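You operate a simulated robot arm through the tools that you are given. There is no shell and no other tool.

Carry out the task below with a simulated two-armed robot. There is one attempt and no reset: what you move stays moved.

TASK
Leak-test plug No. 26 and sort it by the result.
Fine: latch it in, leave the dial alone; HOLDS goes in the tray marked GOOD, LEAKS in the one marked WORN.

The check looks at the end state, three seconds after you hand in, the way a careful person would. Anything else that was tipped, shoved, dropped, spilled or broken makes it a failure.

THE ROBOT
Two 7-joint arms with fingered hands on one trunk that stands fixed in place. Base frame: the origin is at the foot of the trunk, x ahead of it, y to its left, z up; the work surface is at about z = 900. Readings come in mm, rad, newtons and seconds.
The left shoulder is at [200, 135, 995], the right one opposite. Each reaches about 885 mm from its shoulder. Payload 4 kg a hand.
Tool frame (each hand has its own): the origin (TCP) lies between the finger pads and is the grasp point; the fingertips stand 25 mm ahead of it; z points along the fingers, y is the line along which they close. The gripper opens to 88 mm; its body begins 29 mm behind the TCP. The gripper is a hand of 4 fingers: y runs from the thumb to the fingers, the wrist lies at [-13, -106, -174] in the tool frame, and closing takes about 1.5 s.
Orientation is that of the tool frame in the base frame, as a unit quaternion [w, x, y, z]. With the fingers straight down and the wrist toward the robot, the tool's x, y and z point along [0, 1, 0], [1, 0, 0] and [0, 0, -1] of the base frame.

THE INTERFACE
- The arms move only by the tool jog_arm. It takes "left_commands", "right_commands" or both (then of equal length, played together; a hand with none holds still); each is a list of rows, each a list of 2 entries, a list of its own where there are three numbers: the shift along the tool's x, y, z in mm, then the turn, a rotation vector about the tool's x, y, z in rad. In form: [[[x, y, z], [ax, ay, az]], ...]. A call has 1 to 20 rows; each row is the pose to reach, as a shift and turn from the pose commanded when the call began, along the tool's axes at that moment. "left_gripper" and "right_gripper" are, for a hand that has rows, the opening, from 0 (shut) to 1 (fully open), set as the call begins (left out, the last holds). Each row takes 0.2 s and may step no farther than 50 mm and 0.15 rad from the row before; otherwise, or with a gripper value out of range, the whole call is refused. A pose out of reach is approached as far as the arm can. The call stops where the force on the tool passes 70 N (or 10 N more than at its start, if that is more) or the arm is blocked; 0.2 s more then pass. The fingers move at their own pace (about 153 mm/s each) and stop on an object; they squeeze with about 31 N. The grip force told is the motor's: it shows also when the fingers shut on nothing. Time passes only in rows, and 0.2 s behind the last, so rows that repeat a pose let the fingers close. It gives the time, the measured TCP pose, the force on the tool (base axes), the opening and the grip force at its end, in the units of the frame above (readings bear some noise), with the torque about the TCP (base axes, N m) and any sound that the robot's microphone picked up.
- Cameras (640 x 400 px; columns grow to the right, rows downward): "scene" is now at [150.5, 23, 1614.2]; the picture's right is [0.19, -0.98, 0.00], its down [-0.64, -0.12, -0.76] and it looks along [0.75, 0.14, -0.65] (base axes); focal length 329 px, centre (320, 200). "left" rides on the left gripper at [-64, -83, -98] in its tool frame; the picture's right is [-0.62, -0.37, 0.69], its down [0.71, -0.63, 0.30] and it looks along [0.32, 0.68, 0.65] (tool axes); focal length 265 px, centre (320, 200). "right" rides on the right gripper at [64, -83, -98] in its tool frame; the picture's right is [-0.62, 0.37, -0.69], its down [-0.71, -0.63, 0.30] and it looks along [-0.32, 0.68, 0.65] (tool axes); focal length 265 px, centre (320, 200). There is no depth. A picture from a camera that has moved, and an enlarged one, comes with that camera's place and axes in the base frame and with its lens. The place of the scene camera against the robot may be out by one fixed shift of up to 18 mm in any direction.
- snapshot(camera): a new picture of that camera. It takes no simulated time.
- raise_lower(by): slides the trunk up (or, below 0, down) by that many mm; the arms and the scene camera ride with it, the base frame stays. It gives what a move gives, with no picture.
- finger_targets(index, middle, ring, thumb_bend, thumb_turn, hand): sets how far each is bent, from 0 (flat) to 100 (curled in); at 30 the hand is open as for a grip, at 70 the pads meet at the TCP. One left out holds its place. A second passes; each finger stops where it meets its share of the squeeze, and holds until it gets a number again. A gripper value or a shape takes the hand back. It gives what a move gives, with no picture; readings hold the bend of each and the force on the fingers (four entries, about 0 where the hand has none), thumb and palm. thumb_turn goes from beside the hand (0) to across from the fingers (100), as for a grip.
- set_grasp(shape, hand): the hand has 4 fingers and takes this shape, open, in about a second: jaw (thumb against the fingers, like two jaws); tri (thumb and two fingers); tip (a fingertip pinch); poke (one finger out to press); point (the index stretched); flat (the hand flat); cup (the hand cupped); fist (a fist). The gripper value then closes the fingers along that shape, each until it touches; the sizes above hold for jaw. It gives what a move gives, with no picture.
- aim_head(pan, tilt): turns the head with the scene camera to pan (to the left, within 1.693 rad either way) and tilt (down, from -0.506 to 1.204), counted from straight ahead of the robot. It gives what a move gives.
- zoom(camera, box): a new picture of the part [left, top, right, bottom] of that camera's present view, enlarged. It takes no simulated time.
- job_done(): hands the job in; it is judged then, once.

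Nothing tells you positions but the pictures and the camera data. Unless the task says otherwise, let go and move clear before handing in.

The tools are called by a JSON object that holds its "name" and its "arguments". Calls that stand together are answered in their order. jog_arm: Moves the arms, as the interface text tells. Its arguments: {"type":"object","properties":{"left_commands":{"type":"array","items":{"type":"array"}},"left_gripper":{"type":"number"},"right_commands":{"type":"array","items":{"type":"array"}},"right_gripper":{"type":"number"}},"required":[]} The other tools are called the same way: raise_lower (by) moves the trunk up or down; set_grasp (shape, hand) gives the hand a shape; finger_targets (index, middle, ring, thumb_bend, thumb_turn, hand) moves the fingers one by one; aim_head (pan, tilt) turns the head that bears the scene camera; snapshot (camera) takes a picture; zoom (camera, box) takes an enlarged picture of a part of a camera's view; job_done () hands the job in.

At the start:

```text
time_s: 0.0
left_tcp_pos: [459.4, 205.6, 1271.8]
left_tcp_rot: [-0.001, 0.707, 0.707, 0.0]
left_contact_force: [0.1, 0.0, -0.8]
left_moment: [-0.01, -0.01, 0.0]
left_width: 87.8
left_finger_force: 0.0
left_shape: jaw
left_bend: [30.0, 30.0, 30.0, 30.0, 98.0]
left_finger forces: [0.0, 0.1, 0.1, 0.0, 0.0, 0.0]
right_tcp_pos: [535.4, -197.9, 1264.8]
right_tcp_rot: [0.0, 0.707, 0.707, 0.0]
right_contact_force: [0.2, 0.3, 0.1]
right_moment: [-0.05, 0.0, 0.0]
right_width: 87.5
right_finger_force: 0.0
right_shape: jaw
right_bend: [30.0, 30.0, 30.0, 30.0, 98.0]
right_finger forces: [0.0, 0.0, 0.0, 0.0, 0.0, 0.0]
trunk travel left (down, up): [-600.0, 170.0]
head pan, tilt (commanded): [0.187, 0.707]
```

scene: 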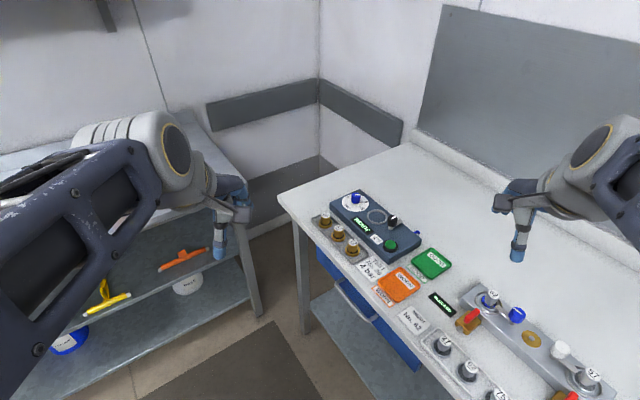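
right: 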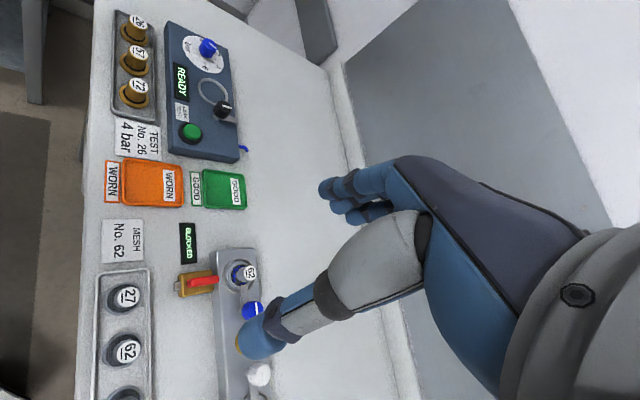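
left: 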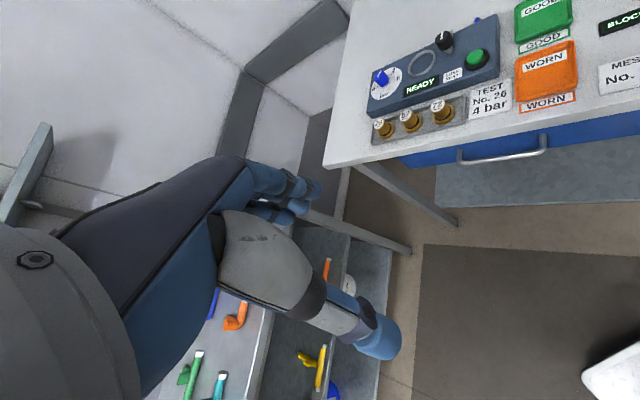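

I see a tester (dark box with a dial, a READY display, a socket ring, a black lever and a green button), a rack of three brown plugs on its near side, and orange WORN and green GOOD trays. I'll look closer before moving anything.

{"name": "zoom", "arguments": {"camera": "scene", "box": [300, 170, 470, 310]}}

{"name": "zoom", "arguments": {"camera": "right", "box": [90, 0, 270, 220]}}

{"name": "zoom", "arguments": {"camera": "left", "box": [350, 0, 600, 170]}}

```text
2.86 times, centred on (385, 240) of scene
camera zoom: at [150.5, 23.0, 1614.2], right [0.19, -0.98, 0.0], down [-0.64, -0.12, -0.76], along [0.75, 0.14, -0.65], focal length 939 px, centre (134, 86)
```

zoom: 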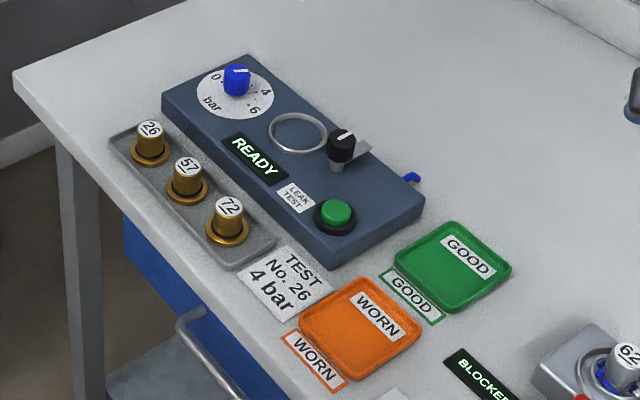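

```text
1.82 times, centred on (180, 110) of right
camera zoom: at [453.4, -132.8, 1362.7], right [0.37, -0.62, 0.69], down [-0.63, -0.71, -0.3], along [0.68, -0.32, -0.65], focal length 483 px, centre (574, 364)
```

zoom: 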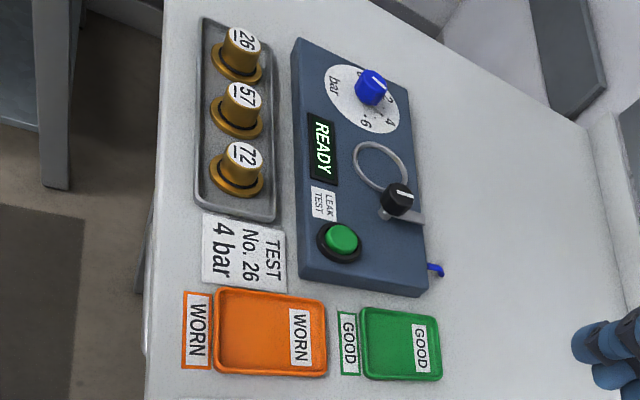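

```text
2.35 times, centred on (475, 85) of left
camera zoom: at [376.2, 141.7, 1369.7], right [-0.37, -0.62, -0.69], down [-0.63, 0.71, -0.3], along [0.68, 0.32, -0.65], focal length 624 px, centre (-45, 471)
```

zoom: 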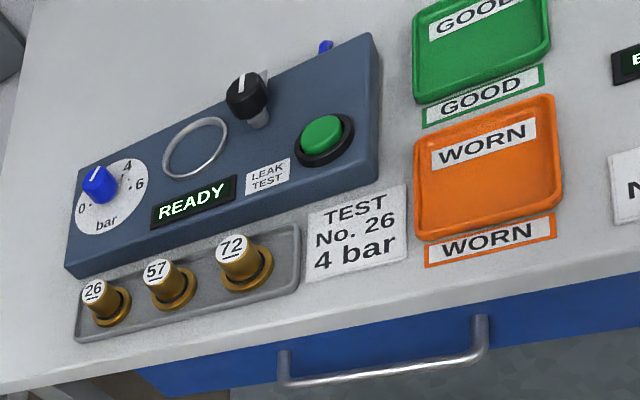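

The tester sits at about 45° to my frame. I put plug 26 near (835, 128), the socket near (863, -18), the latch knob near (821, -57), the button near (757, -58), the WORN tray near (661, -83) and the GOOD tray near (747, -166). Next I'll bring the left hand's camera nearer for a better look.

{"name": "jog_arm", "arguments": {"left_commands": [[[-26, 26, 17], [0, 0, 0]], [[-53, 52, 35], [0, 0, 0]], [[-80, 78, 52], [0, 0, 0]], [[-106, 103, 70], [0, 0, 0]], [[-133, 129, 87], [0, 0, 0]], [[-160, 155, 105], [0, 0, 0]], [[-186, 181, 122], [0, 0, 0]], [[-186, 181, 122], [0, 0, 0]]]}}

{"name": "snapshot", "arguments": {"camera": "left"}}

{"name": "snapshot", "arguments": {"camera": "scene"}}

{"name": "snapshot", "arguments": {"camera": "right"}}

```text
time_s: 1.8
left_tcp_pos: [640.2, 20.3, 1147.8]
left_tcp_rot: [0.001, 0.707, 0.707, 0.0]
left_contact_force: [-0.1, 0.5, 0.0]
left_moment: [0.02, 0.04, 0.06]
left_width: 88.0
left_finger_force: 0.1
left_shape: jaw
left_bend: [30.0, 30.0, 30.0, 30.0, 98.0]
left_finger forces: [0.0, 0.0, 0.1, 0.0, 0.0, 0.0]
right_tcp_pos: [537.0, -197.9, 1263.9]
right_tcp_rot: [0.0, 0.707, 0.707, 0.0]
right_contact_force: [0.0, -0.4, -0.2]
right_moment: [0.05, -0.02, 0.07]
right_width: 87.4
right_finger_force: 0.0
right_shape: jaw
right_bend: [30.0, 30.0, 30.0, 30.0, 98.0]
right_finger forces: [0.0, 0.0, 0.1, 0.0, 0.0, 0.1]
trunk travel left (down, up): [-600.0, 170.0]
head pan, tilt (commanded): [0.187, 0.707]
```

```text
taken
camera left: at [557.0, -44.6, 1246.6], right [-0.37, -0.62, -0.69], down [-0.63, 0.71, -0.3], along [0.68, 0.32, -0.65], focal length 265 px, centre (320, 200)
```

left: 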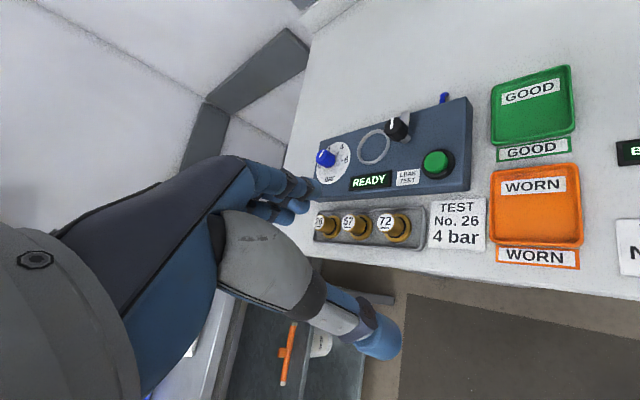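

```text
taken
camera scene: at [150.5, 23.0, 1614.2], right [0.19, -0.98, 0.0], down [-0.64, -0.12, -0.76], along [0.75, 0.14, -0.65], focal length 329 px, centre (320, 200)
```

scene: 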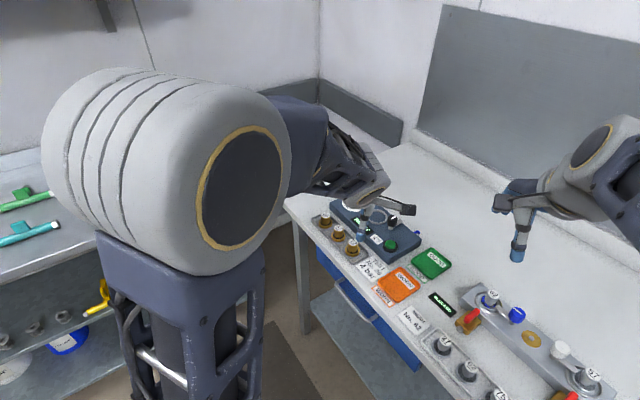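

```text
taken
camera right: at [453.4, -132.8, 1362.7], right [0.37, -0.62, 0.69], down [-0.63, -0.71, -0.3], along [0.68, -0.32, -0.65], focal length 265 px, centre (320, 200)
```

right: 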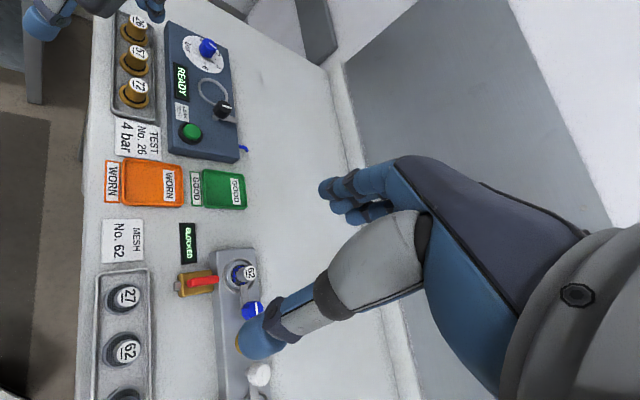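

{"name": "zoom", "arguments": {"camera": "left", "box": [300, 80, 500, 260]}}

{"name": "zoom", "arguments": {"camera": "left", "box": [360, 80, 480, 200]}}

{"name": "zoom", "arguments": {"camera": "right", "box": [100, 0, 260, 120]}}

{"name": "zoom", "arguments": {"camera": "scene", "box": [310, 180, 430, 270]}}

```text
2.22 times, centred on (400, 170) of left
camera zoom: at [557.0, -44.6, 1246.6], right [-0.37, -0.62, -0.69], down [-0.63, 0.71, -0.3], along [0.68, 0.32, -0.65], focal length 590 px, centre (142, 267)
```

zoom: 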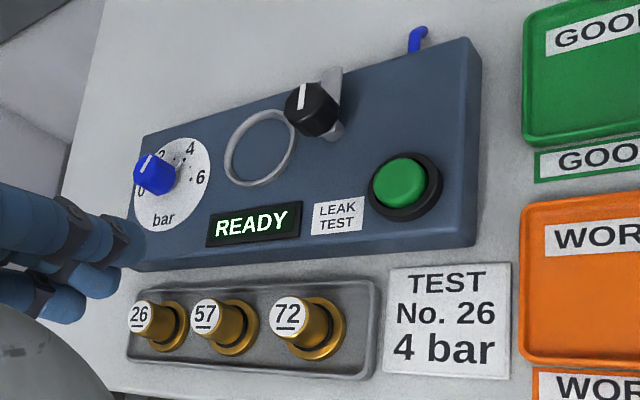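

```text
3.33 times, centred on (420, 140) of left
camera zoom: at [557.0, -44.6, 1246.6], right [-0.37, -0.62, -0.69], down [-0.63, 0.71, -0.3], along [0.68, 0.32, -0.65], focal length 885 px, centre (-13, 400)
```

zoom: 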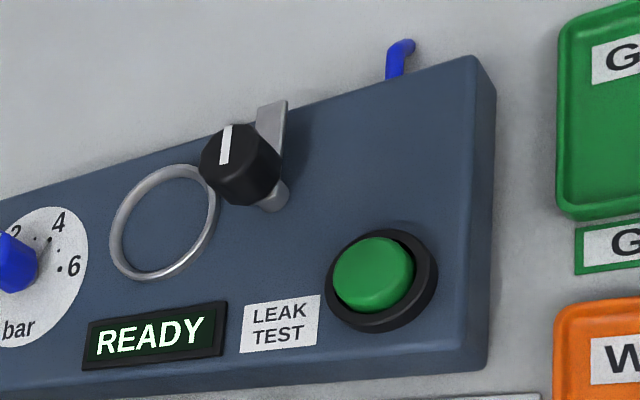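

```text
3.33 times, centred on (180, 60) of right
camera zoom: at [453.4, -132.8, 1362.7], right [0.37, -0.62, 0.69], down [-0.63, -0.71, -0.3], along [0.68, -0.32, -0.65], focal length 885 px, centre (787, 667)
```

zoom: 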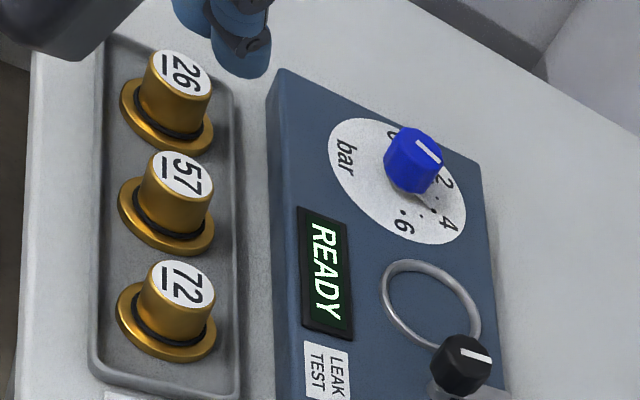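

```text
4.44 times, centred on (370, 225) of scene
camera zoom: at [150.5, 23.0, 1614.2], right [0.19, -0.98, 0.0], down [-0.64, -0.12, -0.76], along [0.75, 0.14, -0.65], focal length 1461 px, centre (98, 89)
```

zoom: 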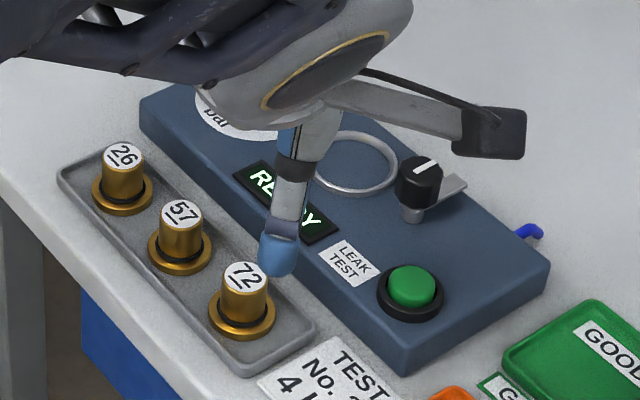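

The dial's pointer stays where it is, as told. The latch knob carries a metal tab that now points away from the socket, so it should need about a quarter turn toward the ring. Before choosing a grip I'll check how the hand shapes look, using the right hand in free space.

{"name": "zoom", "arguments": {"camera": "scene", "box": [470, 110, 640, 280]}}

{"name": "set_grasp", "arguments": {"hand": "right", "shape": "tip"}}

{"name": "zoom", "arguments": {"camera": "scene", "box": [470, 110, 640, 280]}}

{"name": "snapshot", "arguments": {"camera": "right"}}

{"name": "set_grasp", "arguments": {"hand": "right", "shape": "tri"}}

{"name": "zoom", "arguments": {"camera": "scene", "box": [470, 110, 640, 280]}}

{"name": "snapshot", "arguments": {"camera": "right"}}

```text
2.35 times, centred on (555, 195) of scene
camera zoom: at [150.5, 23.0, 1614.2], right [0.19, -0.98, 0.0], down [-0.64, -0.12, -0.76], along [0.75, 0.14, -0.65], focal length 773 px, centre (-233, 212)
```

zoom: 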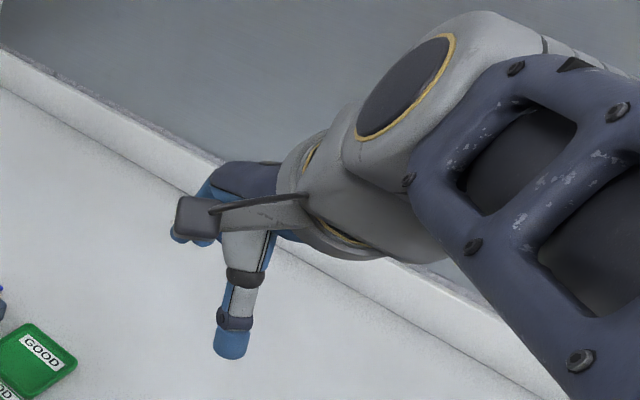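

```text
time_s: 2.7
left_tcp_pos: [641.4, 20.8, 1148.9]
left_tcp_rot: [0.0, 0.707, 0.707, 0.0]
left_contact_force: [-0.1, -0.7, 0.8]
left_moment: [0.02, 0.02, -0.02]
left_width: 87.6
left_finger_force: 0.1
left_shape: jaw
left_bend: [30.0, 30.0, 30.0, 30.0, 98.0]
left_finger forces: [0.0, 0.1, 0.0, 0.0, 0.1, 0.0]
right_tcp_pos: [535.9, -197.7, 1263.7]
right_tcp_rot: [0.0, 0.707, 0.707, 0.001]
right_contact_force: [0.1, -0.5, -0.7]
right_moment: [0.01, 0.0, -0.03]
right_width: 87.5
right_finger_force: 0.0
right_shape: tip
right_bend: [30.0, 98.0, 99.0, 30.0, 98.0]
right_finger forces: [0.1, 0.0, 0.0, 0.0, 0.1, 0.0]
trunk travel left (down, up): [-600.0, 170.0]
head pan, tilt (commanded): [0.187, 0.707]
```

```text
2.35 times, centred on (555, 195) of scene
camera zoom: at [150.5, 22.9, 1614.2], right [0.19, -0.98, 0.0], down [-0.64, -0.12, -0.76], along [0.75, 0.14, -0.65], focal length 773 px, centre (-233, 212)
```

zoom: 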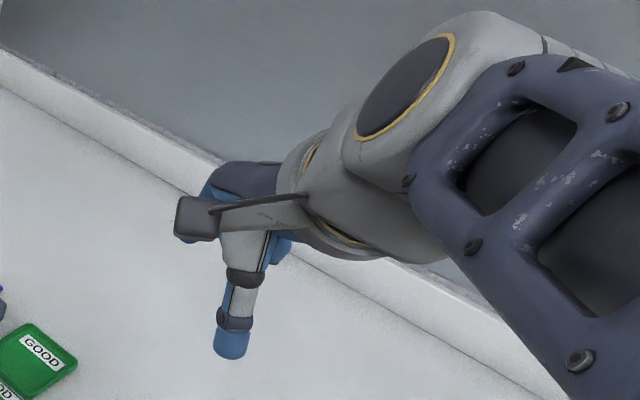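

```text
taken
camera right: at [453.5, -132.8, 1362.7], right [0.37, -0.62, 0.69], down [-0.63, -0.71, -0.3], along [0.68, -0.32, -0.65], focal length 265 px, centre (320, 200)
```

right: 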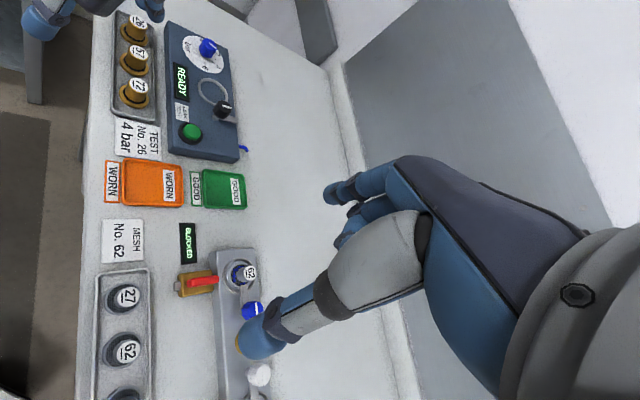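

```text
time_s: 3.6
left_tcp_pos: [639.8, 20.8, 1148.8]
left_tcp_rot: [-0.001, 0.707, 0.707, 0.0]
left_contact_force: [-0.8, 0.4, -0.1]
left_moment: [0.03, 0.0, -0.02]
left_width: 87.8
left_finger_force: 0.1
left_shape: jaw
left_bend: [30.0, 30.0, 30.0, 30.0, 98.0]
left_finger forces: [0.0, 0.0, 0.0, 0.0, 0.1, 0.0]
right_tcp_pos: [537.8, -197.5, 1263.6]
right_tcp_rot: [0.0, 0.707, 0.707, 0.0]
right_contact_force: [0.2, -0.4, 0.1]
right_moment: [0.01, -0.03, 0.02]
right_width: 87.6
right_finger_force: 0.0
right_shape: tri
right_bend: [30.0, 30.0, 99.0, 30.0, 98.0]
right_finger forces: [0.1, 0.1, 0.0, 0.0, 0.1, 0.0]
trunk travel left (down, up): [-600.0, 170.0]
head pan, tilt (commanded): [0.187, 0.707]
```

```text
2.35 times, centred on (555, 195) of scene
camera zoom: at [150.5, 22.9, 1614.2], right [0.19, -0.98, 0.0], down [-0.64, -0.12, -0.76], along [0.75, 0.14, -0.65], focal length 773 px, centre (-233, 212)
```

zoom: 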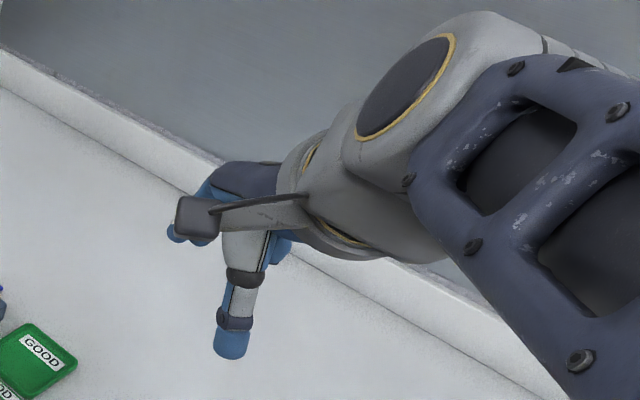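

```text
taken
camera right: at [453.4, -132.8, 1362.7], right [0.37, -0.62, 0.69], down [-0.63, -0.71, -0.3], along [0.68, -0.32, -0.65], focal length 265 px, centre (320, 200)
```

right: 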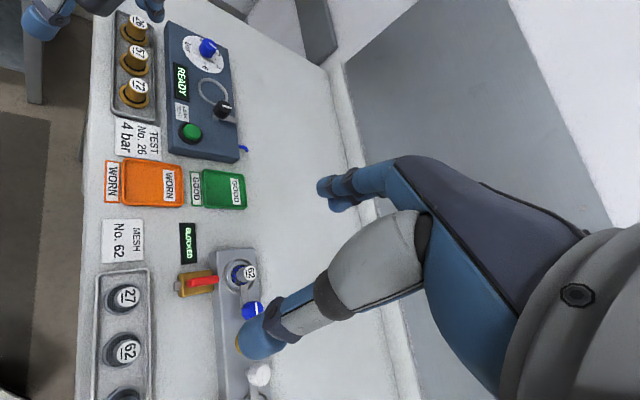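

The hand is a thumb plus three fingers. In the "tri" shape, index and middle oppose the thumb and the ring finger is curled away, which suits gripping the 28 mm plug. I'll retract the left hand, then bring the right hand above plug 26, yawed 45° so the thumb drops between 26 and 57.

{"name": "jog_arm", "arguments": {"left_commands": [[[26, -26, -17], [0, 0, 0]], [[53, -52, -35], [0, 0, 0]], [[80, -78, -52], [0, 0, 0]], [[106, -103, -70], [0, 0, 0]], [[133, -129, -87], [0, 0, 0]], [[160, -155, -105], [0, 0, 0]], [[186, -181, -122], [0, 0, 0]]]}}

{"name": "jog_arm", "arguments": {"right_commands": [[[30, 27, 14], [0, 0, -0.0785]], [[60, 54, 28], [0, 0, -0.157]], [[90, 81, 42], [0, 0, -0.2355]], [[120, 108, 56], [0, 0, -0.314]], [[150, 135, 70], [0, 0, -0.3925]], [[180, 162, 84], [0, 0, -0.471]], [[210, 189, 98], [0, 0, -0.5495]], [[240, 216, 112], [0, 0, -0.628]], [[270, 243, 126], [0, 0, -0.7065]], [[300, 270, 140], [0, 0, -0.785]], [[326, 299, 154], [0, 0, -0.785]], [[326, 299, 154], [0, 0, -0.785]]]}}

{"name": "snapshot", "arguments": {"camera": "right"}}

{"name": "snapshot", "arguments": {"camera": "left"}}

{"name": "snapshot", "arguments": {"camera": "scene"}}

```text
time_s: 5.2
left_tcp_pos: [459.9, 206.9, 1271.5]
left_tcp_rot: [0.0, 0.708, 0.706, 0.0]
left_contact_force: [0.5, 0.3, -0.6]
left_moment: [0.01, 0.05, 0.02]
left_width: 87.7
left_finger_force: 0.0
left_shape: jaw
left_bend: [30.0, 30.0, 30.0, 30.0, 98.0]
left_finger forces: [0.1, 0.1, 0.0, 0.0, 0.0, 0.0]
right_tcp_pos: [536.8, -197.7, 1263.7]
right_tcp_rot: [-0.001, 0.707, 0.707, 0.0]
right_contact_force: [-0.6, 0.1, -1.2]
right_moment: [0.0, -0.01, 0.0]
right_width: 87.5
right_finger_force: 0.0
right_shape: tri
right_bend: [30.0, 30.0, 99.0, 30.0, 98.0]
right_finger forces: [0.0, 0.0, 0.0, 0.0, 0.0, 0.1]
trunk travel left (down, up): [-600.0, 170.0]
head pan, tilt (commanded): [0.187, 0.707]
```

```text
time_s: 7.8
left_tcp_pos: [459.8, 207.4, 1271.0]
left_tcp_rot: [-0.001, 0.707, 0.707, 0.001]
left_contact_force: [0.4, 0.0, -0.4]
left_moment: [0.0, 0.0, -0.02]
left_width: 87.6
left_finger_force: 0.0
left_shape: jaw
left_bend: [30.0, 30.0, 30.0, 30.0, 98.0]
left_finger forces: [0.0, 0.1, 0.0, 0.1, 0.1, 0.0]
right_tcp_pos: [835.7, 128.8, 1109.4]
right_tcp_rot: [0.0, 0.383, 0.924, 0.0]
right_contact_force: [0.6, -0.3, -0.2]
right_moment: [0.0, 0.01, -0.01]
right_width: 87.8
right_finger_force: 0.0
right_shape: tri
right_bend: [30.0, 30.0, 99.0, 30.0, 98.0]
right_finger forces: [0.0, 0.1, 0.0, 0.0, 0.0, 0.0]
trunk travel left (down, up): [-600.0, 170.0]
head pan, tilt (commanded): [0.187, 0.707]
```

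```text
taken
camera right: at [731.7, 115.8, 1208.4], right [0.7, -0.18, 0.69], down [0.06, -0.95, -0.3], along [0.71, 0.25, -0.65], focal length 265 px, centre (320, 200)
```

right: 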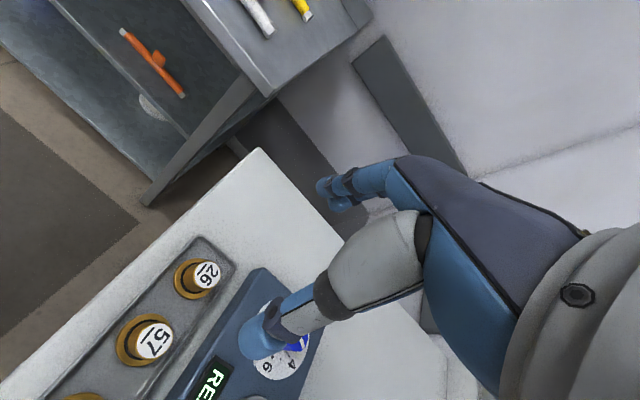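

```text
taken
camera left: at [376.9, 142.2, 1370.0], right [-0.37, -0.62, -0.69], down [-0.63, 0.71, -0.3], along [0.68, 0.32, -0.65], focal length 265 px, centre (320, 200)
```

left: 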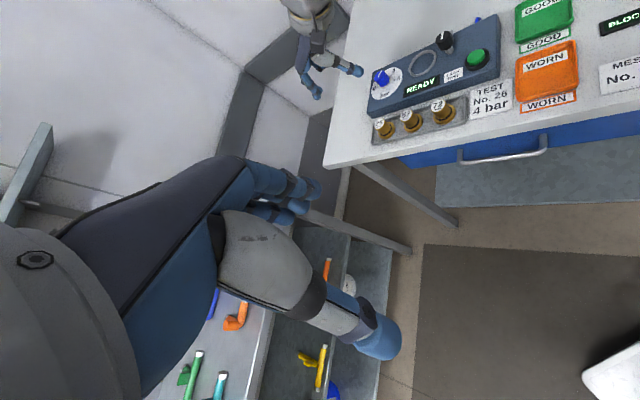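

```text
taken
camera scene: at [150.5, 22.9, 1614.2], right [0.19, -0.98, 0.0], down [-0.64, -0.12, -0.76], along [0.75, 0.14, -0.65], focal length 329 px, centre (320, 200)
```

scene: 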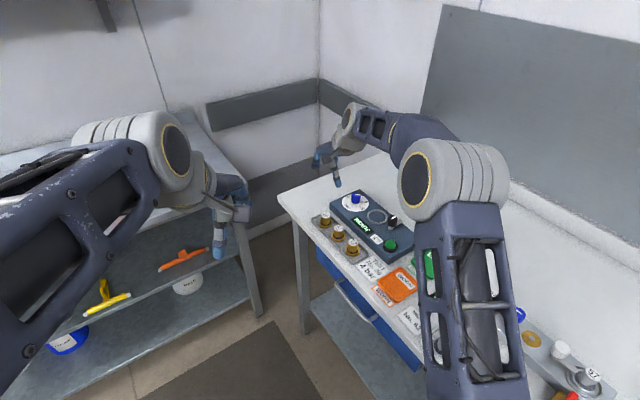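

The right hand hangs directly over plug 26: the TCP axis at z = 950 projects to about (203, 276), and the plug's top is at about (207, 274). I'll zoom in to refine it.

{"name": "zoom", "arguments": {"camera": "right", "box": [100, 220, 320, 400]}}

{"name": "zoom", "arguments": {"camera": "left", "box": [280, 20, 500, 160]}}

{"name": "zoom", "arguments": {"camera": "scene", "box": [300, 90, 450, 270]}}

```text
2.22 times, centred on (210, 310) of right
camera zoom: at [731.7, 115.8, 1208.4], right [0.7, -0.18, 0.69], down [0.06, -0.95, -0.3], along [0.71, 0.25, -0.65], focal length 590 px, centre (564, -44)
```

zoom: 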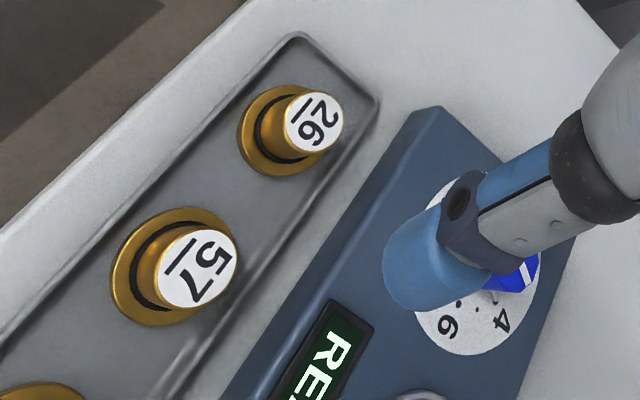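

```text
2.86 times, centred on (390, 90) of left
camera zoom: at [376.9, 142.2, 1370.0], right [-0.37, -0.62, -0.69], down [-0.63, 0.71, -0.3], along [0.68, 0.32, -0.65], focal length 758 px, centre (120, 514)
```

zoom: 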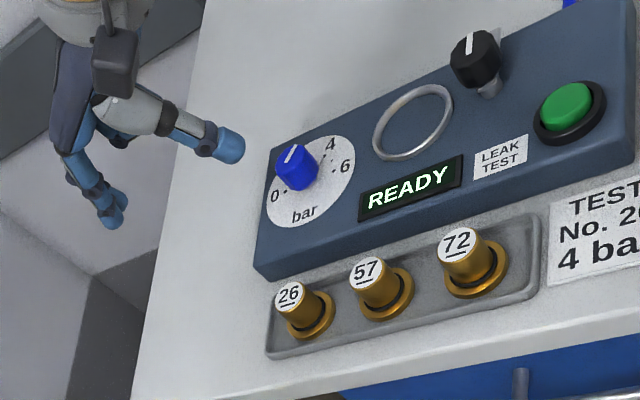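

```text
2.22 times, centred on (375, 180) of scene
camera zoom: at [150.5, 22.9, 1614.2], right [0.19, -0.98, 0.0], down [-0.64, -0.12, -0.76], along [0.75, 0.14, -0.65], focal length 730 px, centre (198, 244)
```

zoom: 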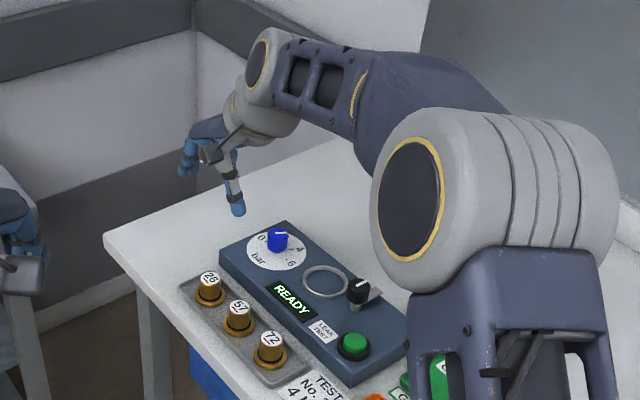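

Plug 26's axis comes out at about (839, 132), 4 mm further along the hand's y than the TCP. I'll centre on it and half-close the fingers while still high up, then look again.

{"name": "jog_arm", "arguments": {"right_commands": [[[-0.5, 4.5, 20], [0, 0, 0]], [[-0.5, 4.5, 40], [0, 0, 0]], [[-0.5, 4.5, 60], [0, 0, 0]], [[-0.5, 4.5, 60], [0, 0, 0]], [[-0.5, 4.5, 60], [0, 0, 0]]], "right_gripper": 0.5}}

{"name": "snapshot", "arguments": {"camera": "right"}}

{"name": "zoom", "arguments": {"camera": "right", "box": [140, 170, 380, 400]}}

{"name": "zoom", "arguments": {"camera": "left", "box": [290, 30, 470, 160]}}

{"name": "zoom", "arguments": {"camera": "scene", "box": [290, 120, 410, 270]}}

```text
time_s: 9.0
left_tcp_pos: [460.5, 207.1, 1270.7]
left_tcp_rot: [0.0, 0.707, 0.707, 0.0]
left_contact_force: [-0.1, -0.4, -0.7]
left_moment: [-0.01, 0.02, -0.01]
left_width: 87.7
left_finger_force: 0.1
left_shape: jaw
left_bend: [30.0, 30.0, 30.0, 30.0, 98.0]
left_finger forces: [0.0, 0.0, 0.0, 0.0, 0.0, 0.0]
right_tcp_pos: [837.1, 132.1, 1050.2]
right_tcp_rot: [0.0, 0.383, 0.924, 0.0]
right_contact_force: [-0.1, -1.2, 0.4]
right_moment: [0.01, 0.0, 0.05]
right_width: 44.4
right_finger_force: 0.1
right_shape: tri
right_bend: [74.0, 44.0, 99.0, 69.0, 100.0]
right_finger forces: [0.0, 0.0, 0.1, 0.0, 0.1, 0.1]
trunk travel left (down, up): [-600.0, 170.0]
head pan, tilt (commanded): [0.187, 0.707]
```

```text
taken
camera right: at [734.0, 119.2, 1148.8], right [0.7, -0.18, 0.69], down [0.06, -0.95, -0.3], along [0.71, 0.25, -0.65], focal length 265 px, centre (320, 200)
```

right: 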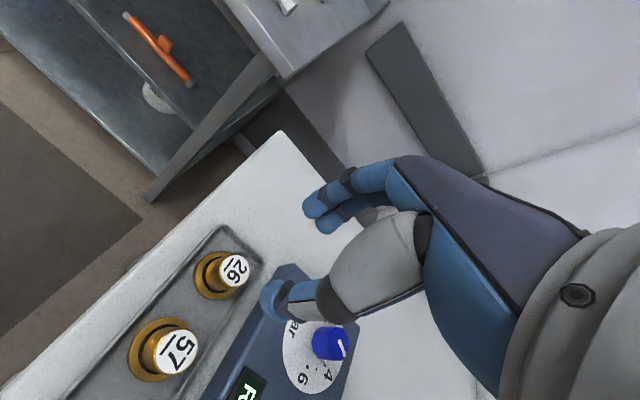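

```text
1.74 times, centred on (260, 285) of right
camera zoom: at [734.0, 119.2, 1148.8], right [0.7, -0.18, 0.69], down [0.06, -0.95, -0.3], along [0.71, 0.25, -0.65], focal length 462 px, centre (424, 52)
```

zoom: 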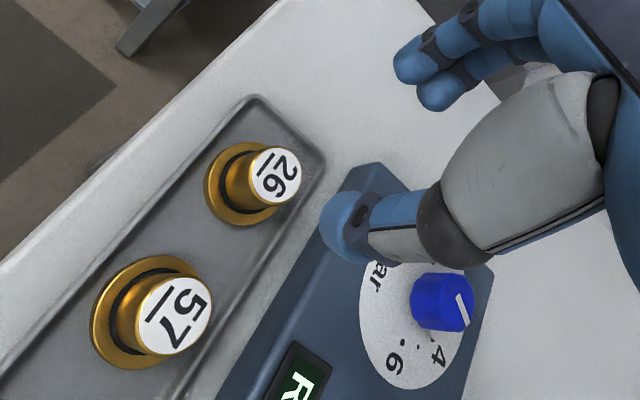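

```text
3.08 times, centred on (380, 95) of left
camera zoom: at [377.0, 142.2, 1370.0], right [-0.37, -0.62, -0.69], down [-0.63, 0.71, -0.3], along [0.68, 0.32, -0.65], focal length 817 px, centre (135, 523)
```

zoom: 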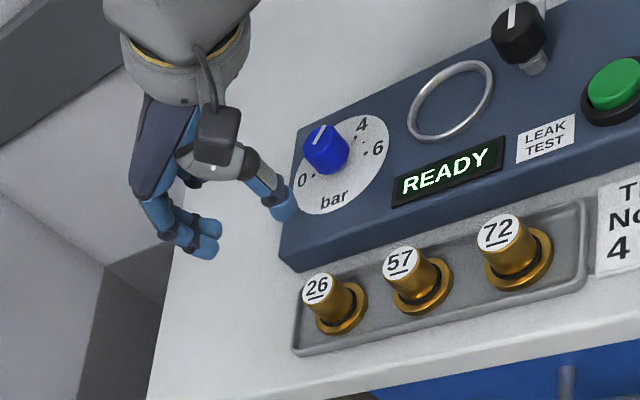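

```text
2.67 times, centred on (350, 195) of scene
camera zoom: at [150.5, 23.0, 1614.2], right [0.19, -0.98, 0.0], down [-0.64, -0.12, -0.76], along [0.75, 0.14, -0.65], focal length 876 px, centre (240, 213)
```

zoom: 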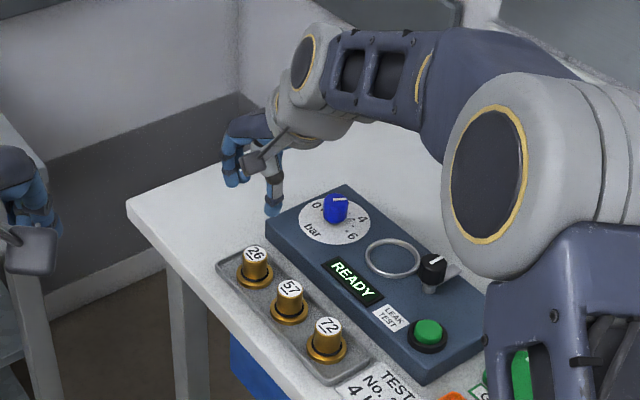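

Thumb and fingers now stand about 22 mm either side of the plug axis, and the plug is centred within about 1 mm. I'll lower in stages and check the clearance.

{"name": "jog_arm", "arguments": {"right_commands": [[[0, 0.5, 20], [0, 0, 0]], [[0, 0.5, 40], [0, 0, 0]], [[0, 0.5, 60], [0, 0, 0]], [[0, 0.5, 70], [0, 0, 0]], [[0, 0.5, 70], [0, 0, 0]]]}}

{"name": "snapshot", "arguments": {"camera": "right"}}

{"name": "zoom", "arguments": {"camera": "left", "box": [320, 60, 480, 160]}}

{"name": "zoom", "arguments": {"camera": "scene", "box": [290, 150, 410, 270]}}

```text
time_s: 10.2
left_tcp_pos: [460.7, 206.5, 1270.1]
left_tcp_rot: [0.0, 0.707, 0.707, 0.0]
left_contact_force: [0.1, -0.2, -0.3]
left_moment: [0.0, -0.03, 0.0]
left_width: 87.7
left_finger_force: 0.0
left_shape: jaw
left_bend: [30.0, 30.0, 30.0, 30.0, 98.0]
left_finger forces: [0.1, 0.0, 0.1, 0.0, 0.1, 0.0]
right_tcp_pos: [839.5, 131.1, 979.4]
right_tcp_rot: [0.001, 0.383, 0.924, 0.0]
right_contact_force: [-0.4, -0.4, -0.3]
right_moment: [0.0, -0.01, 0.0]
right_width: 44.4
right_finger_force: 0.1
right_shape: tri
right_bend: [74.0, 44.0, 99.0, 69.0, 100.0]
right_finger forces: [0.1, 0.0, 0.1, 0.1, 0.0, 0.0]
trunk travel left (down, up): [-600.0, 170.0]
head pan, tilt (commanded): [0.187, 0.707]
```

```text
taken
camera right: at [735.0, 118.7, 1078.6], right [0.7, -0.18, 0.69], down [0.06, -0.95, -0.3], along [0.71, 0.25, -0.65], focal length 265 px, centre (320, 200)
```

right: 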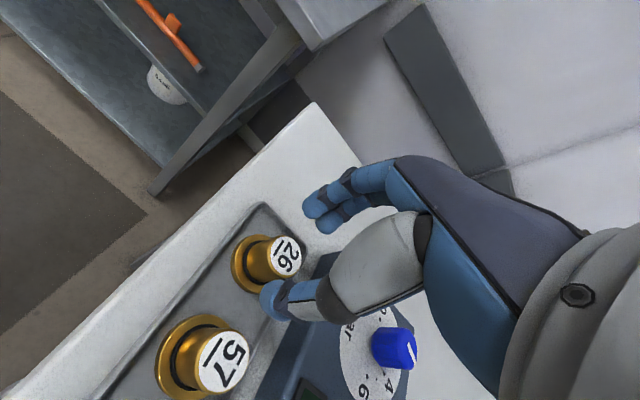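

```text
4.00 times, centred on (400, 110) of left
camera zoom: at [376.9, 142.2, 1370.0], right [-0.37, -0.62, -0.69], down [-0.63, 0.71, -0.3], along [0.68, 0.32, -0.65], focal length 1062 px, centre (0, 560)
```

zoom: 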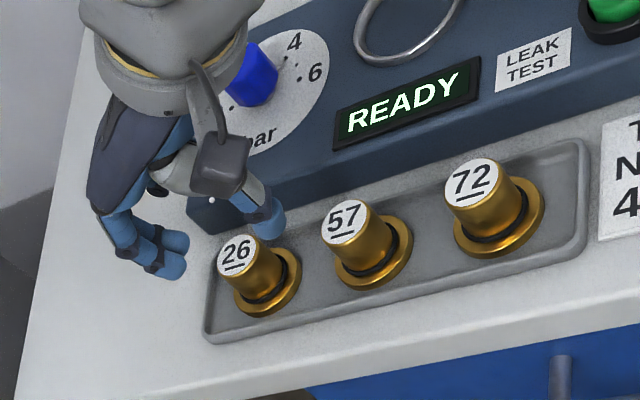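

```text
3.33 times, centred on (350, 210) of scene
camera zoom: at [150.5, 23.0, 1614.2], right [0.19, -0.98, 0.0], down [-0.64, -0.12, -0.76], along [0.75, 0.14, -0.65], focal length 1096 px, centre (220, 167)
```

zoom: 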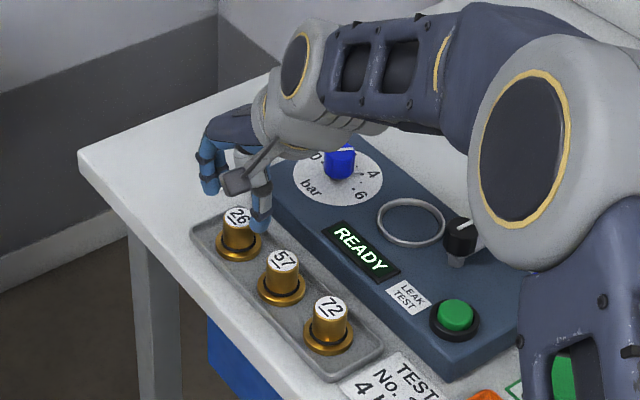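

I want to refine the plug's height and offset before going lower, so I'll zoom in on the grasp zone.

{"name": "zoom", "arguments": {"camera": "right", "box": [210, 190, 370, 310]}}

{"name": "zoom", "arguments": {"camera": "left", "box": [360, 100, 420, 150]}}

```text
3.33 times, centred on (290, 250) of right
camera zoom: at [735.0, 118.7, 1078.6], right [0.7, -0.18, 0.69], down [0.06, -0.95, -0.3], along [0.71, 0.25, -0.65], focal length 885 px, centre (420, 33)
```

zoom: 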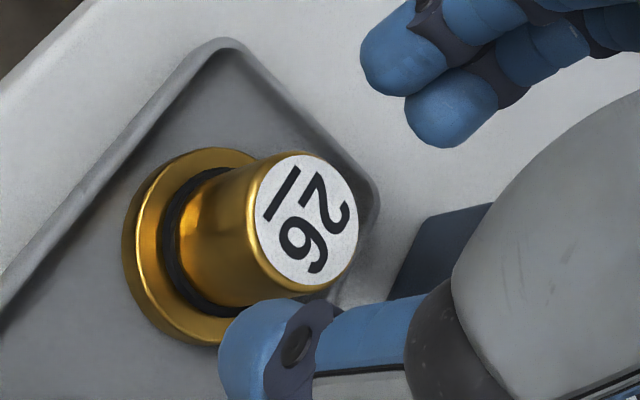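

```text
8.00 times, centred on (390, 125) of left
camera zoom: at [376.9, 142.2, 1370.0], right [-0.37, -0.62, -0.69], down [-0.63, 0.71, -0.3], along [0.68, 0.32, -0.65], focal length 2123 px, centre (-240, 800)
```

zoom: 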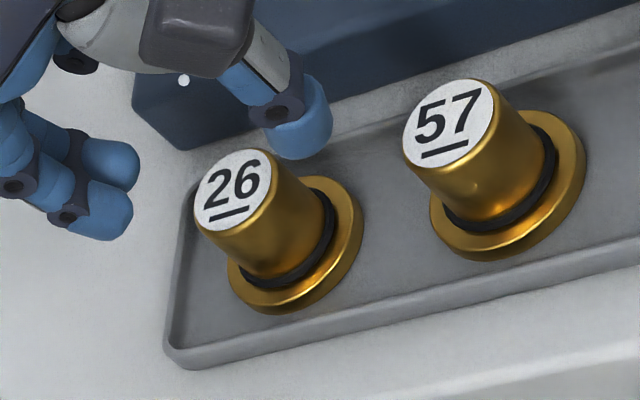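

The plug's top is at z ≈ 945, its flange top at about 911, and its axis near (839, 130), well centred under the hand. I'll lower to TCP z ≈ 942 and look again before closing.

{"name": "jog_arm", "arguments": {"right_commands": [[[0, 0, 10], [0, 0, 0]], [[0, 0, 20], [0, 0, 0]], [[0, 0, 30], [0, 0, 0]], [[0, 0, 37], [0, 0, 0]], [[0, 0, 37], [0, 0, 0]]]}}

{"name": "zoom", "arguments": {"camera": "right", "box": [210, 170, 410, 320]}}

{"name": "zoom", "arguments": {"camera": "left", "box": [350, 90, 430, 150]}}

{"name": "zoom", "arguments": {"camera": "scene", "box": [290, 170, 390, 270]}}

```text
time_s: 11.4
left_tcp_pos: [461.2, 206.5, 1271.8]
left_tcp_rot: [-0.001, 0.707, 0.707, 0.001]
left_contact_force: [0.5, 0.6, 0.4]
left_moment: [0.01, 0.0, -0.02]
left_width: 87.5
left_finger_force: 0.0
left_shape: jaw
left_bend: [30.0, 30.0, 30.0, 30.0, 98.0]
left_finger forces: [0.0, 0.0, 0.1, 0.0, 0.0, 0.0]
right_tcp_pos: [840.5, 131.8, 943.2]
right_tcp_rot: [0.0, 0.383, 0.924, 0.0]
right_contact_force: [-0.1, 0.3, -0.8]
right_moment: [0.01, 0.0, -0.01]
right_width: 44.5
right_finger_force: 0.0
right_shape: tri
right_bend: [74.0, 44.0, 99.0, 69.0, 100.0]
right_finger forces: [0.1, 0.0, 0.1, 0.1, 0.0, 0.0]
trunk travel left (down, up): [-600.0, 170.0]
head pan, tilt (commanded): [0.187, 0.707]
```

```text
2.67 times, centred on (310, 245) of right
camera zoom: at [735.6, 119.0, 1041.4], right [0.7, -0.18, 0.69], down [0.06, -0.95, -0.3], along [0.71, 0.25, -0.65], focal length 708 px, centre (347, 80)
```

zoom: 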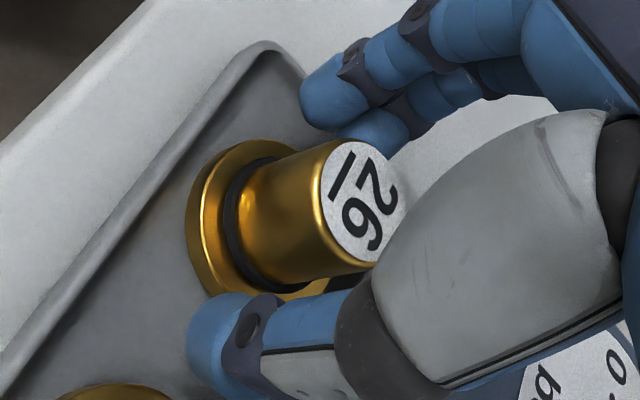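

```text
6.67 times, centred on (390, 120) of left
camera zoom: at [377.0, 142.2, 1370.0], right [-0.37, -0.62, -0.69], down [-0.63, 0.71, -0.3], along [0.68, 0.32, -0.65], focal length 1769 px, centre (-147, 733)
```

zoom: 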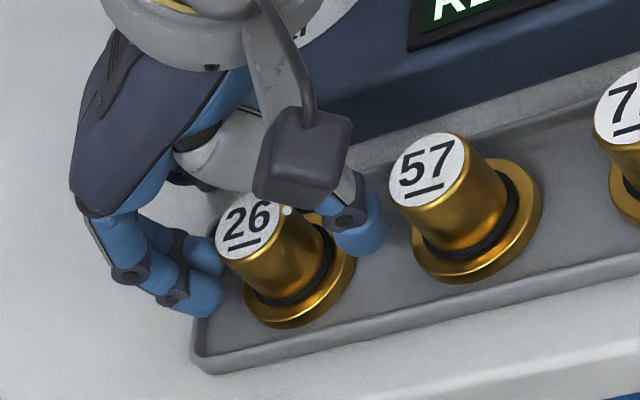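

```text
4.00 times, centred on (340, 220) of scene
camera zoom: at [150.5, 23.0, 1614.2], right [0.19, -0.98, 0.0], down [-0.64, -0.12, -0.76], along [0.75, 0.14, -0.65], focal length 1315 px, centre (240, 120)
```

zoom: 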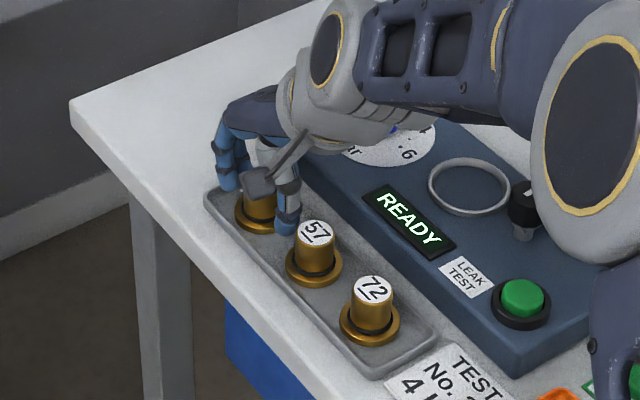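

The plug sits between thumb and fingers, with the neighbours clear. Closing the grip.

{"name": "jog_arm", "arguments": {"right_commands": [[[0, 0, 0], [0, 0, 0]], [[0, 0, 0], [0, 0, 0]], [[0, 0, 0], [0, 0, 0]], [[0, 0, 0], [0, 0, 0]], [[0, 0, 0], [0, 0, 0]], [[0, 0, 0], [0, 0, 0]], [[0, 0, 0], [0, 0, 0]]], "right_gripper": 0.0}}

{"name": "zoom", "arguments": {"camera": "right", "box": [210, 170, 410, 320]}}

{"name": "zoom", "arguments": {"camera": "left", "box": [350, 90, 430, 150]}}

```text
time_s: 13.0
left_tcp_pos: [462.0, 207.2, 1271.7]
left_tcp_rot: [0.0, 0.707, 0.707, 0.0]
left_contact_force: [0.4, -0.4, -0.3]
left_moment: [-0.01, 0.04, -0.01]
left_width: 87.7
left_finger_force: 0.1
left_shape: jaw
left_bend: [30.0, 30.0, 30.0, 30.0, 98.0]
left_finger forces: [0.0, 0.0, 0.1, 0.1, 0.0, 0.0]
right_tcp_pos: [838.8, 131.7, 943.8]
right_tcp_rot: [0.001, 0.383, 0.924, 0.0]
right_contact_force: [0.8, 0.0, -0.1]
right_moment: [-0.01, 0.02, 0.0]
right_width: 18.3
right_finger_force: 30.8
right_shape: tri
right_bend: [73.0, 54.0, 100.0, 75.0, 100.0]
right_finger forces: [11.8, 14.7, 0.0, 0.1, 26.5, 0.1]
trunk travel left (down, up): [-600.0, 170.0]
head pan, tilt (commanded): [0.187, 0.707]
```

```text
2.67 times, centred on (310, 245) of right
camera zoom: at [735.5, 119.0, 1041.3], right [0.7, -0.18, 0.69], down [0.06, -0.95, -0.3], along [0.71, 0.25, -0.65], focal length 708 px, centre (347, 80)
```

zoom: 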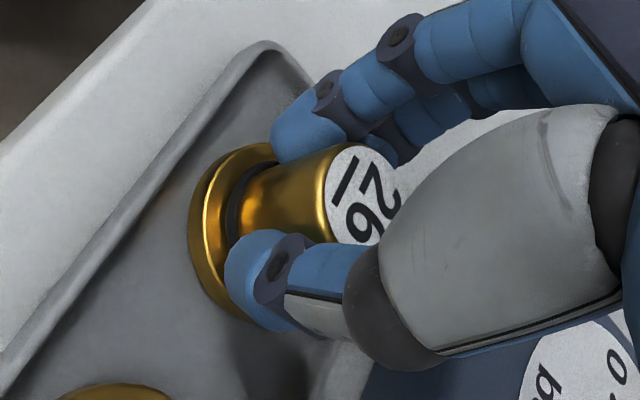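

```text
6.67 times, centred on (390, 120) of left
camera zoom: at [377.0, 142.2, 1370.0], right [-0.37, -0.62, -0.69], down [-0.63, 0.71, -0.3], along [0.68, 0.32, -0.65], focal length 1769 px, centre (-147, 733)
```

zoom: 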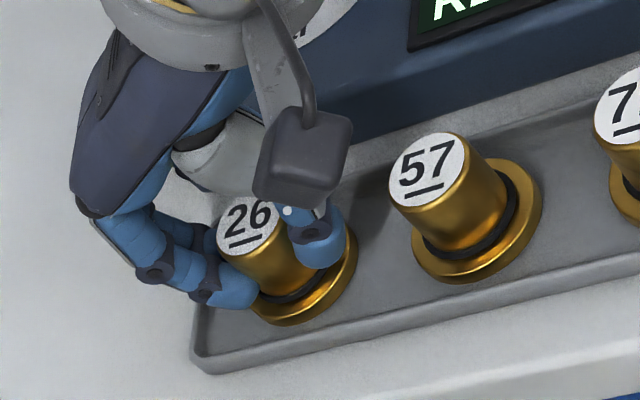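

Plug 26 is gripped with balanced forces (thumb 26 N, fingers about 12 and 15 N). Lifting straight up.

{"name": "jog_arm", "arguments": {"right_commands": [[[0, 0, -10], [0, 0, 0]], [[0, 0, -25], [0, 0, 0]], [[0, 0, -45], [0, 0, 0]], [[0, 0, -70], [0, 0, 0]], [[0, 0, -95], [0, 0, 0]], [[0, 0, -120], [0, 0, 0]], [[0, 0, -130], [0, 0, 0]], [[0, 0, -130], [0, 0, 0]]]}}

{"name": "snapshot", "arguments": {"camera": "right"}}

{"name": "zoom", "arguments": {"camera": "left", "box": [280, 10, 500, 150]}}

```text
time_s: 14.8
left_tcp_pos: [459.7, 207.0, 1271.3]
left_tcp_rot: [0.0, 0.706, 0.708, -0.001]
left_contact_force: [0.9, 0.2, 0.6]
left_moment: [0.0, 0.01, 0.06]
left_width: 87.7
left_finger_force: 0.0
left_shape: jaw
left_bend: [30.0, 30.0, 30.0, 30.0, 98.0]
left_finger forces: [0.0, 0.0, 0.0, 0.1, 0.1, 0.0]
right_tcp_pos: [839.5, 131.6, 1072.9]
right_tcp_rot: [0.0, 0.382, 0.924, 0.0]
right_contact_force: [0.2, 0.6, -1.7]
right_moment: [-0.01, -0.01, 0.0]
right_width: 18.3
right_finger_force: 31.1
right_shape: tri
right_bend: [73.0, 54.0, 100.0, 75.0, 100.0]
right_finger forces: [11.7, 14.6, 0.0, 0.0, 26.5, 0.1]
trunk travel left (down, up): [-600.0, 170.0]
head pan, tilt (commanded): [0.187, 0.707]
```

```text
taken
camera right: at [735.5, 118.8, 1172.0], right [0.7, -0.18, 0.69], down [0.06, -0.95, -0.3], along [0.71, 0.25, -0.65], focal length 265 px, centre (320, 200)
```

right: 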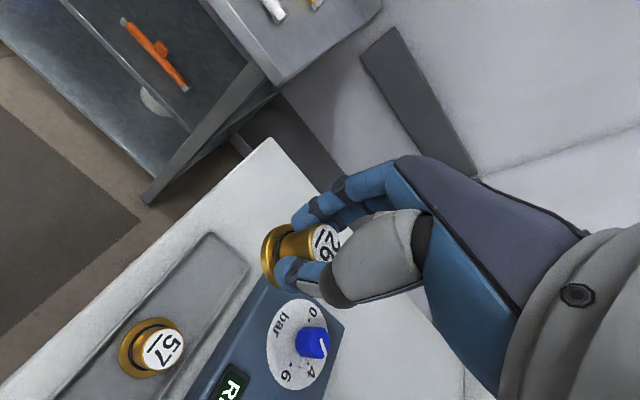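

```text
2.86 times, centred on (390, 80) of left
camera zoom: at [377.0, 142.2, 1370.0], right [-0.37, -0.62, -0.69], down [-0.63, 0.71, -0.3], along [0.68, 0.32, -0.65], focal length 758 px, centre (120, 543)
```

zoom: 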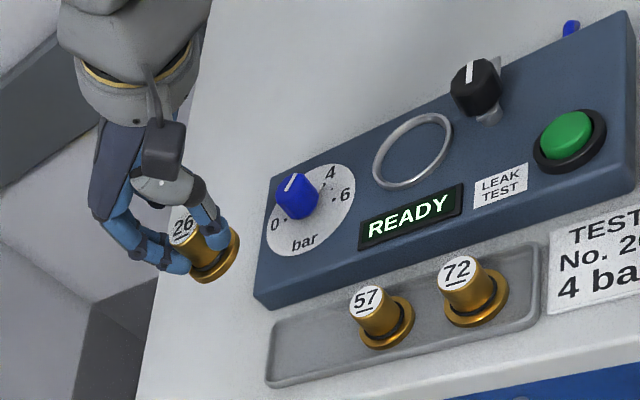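

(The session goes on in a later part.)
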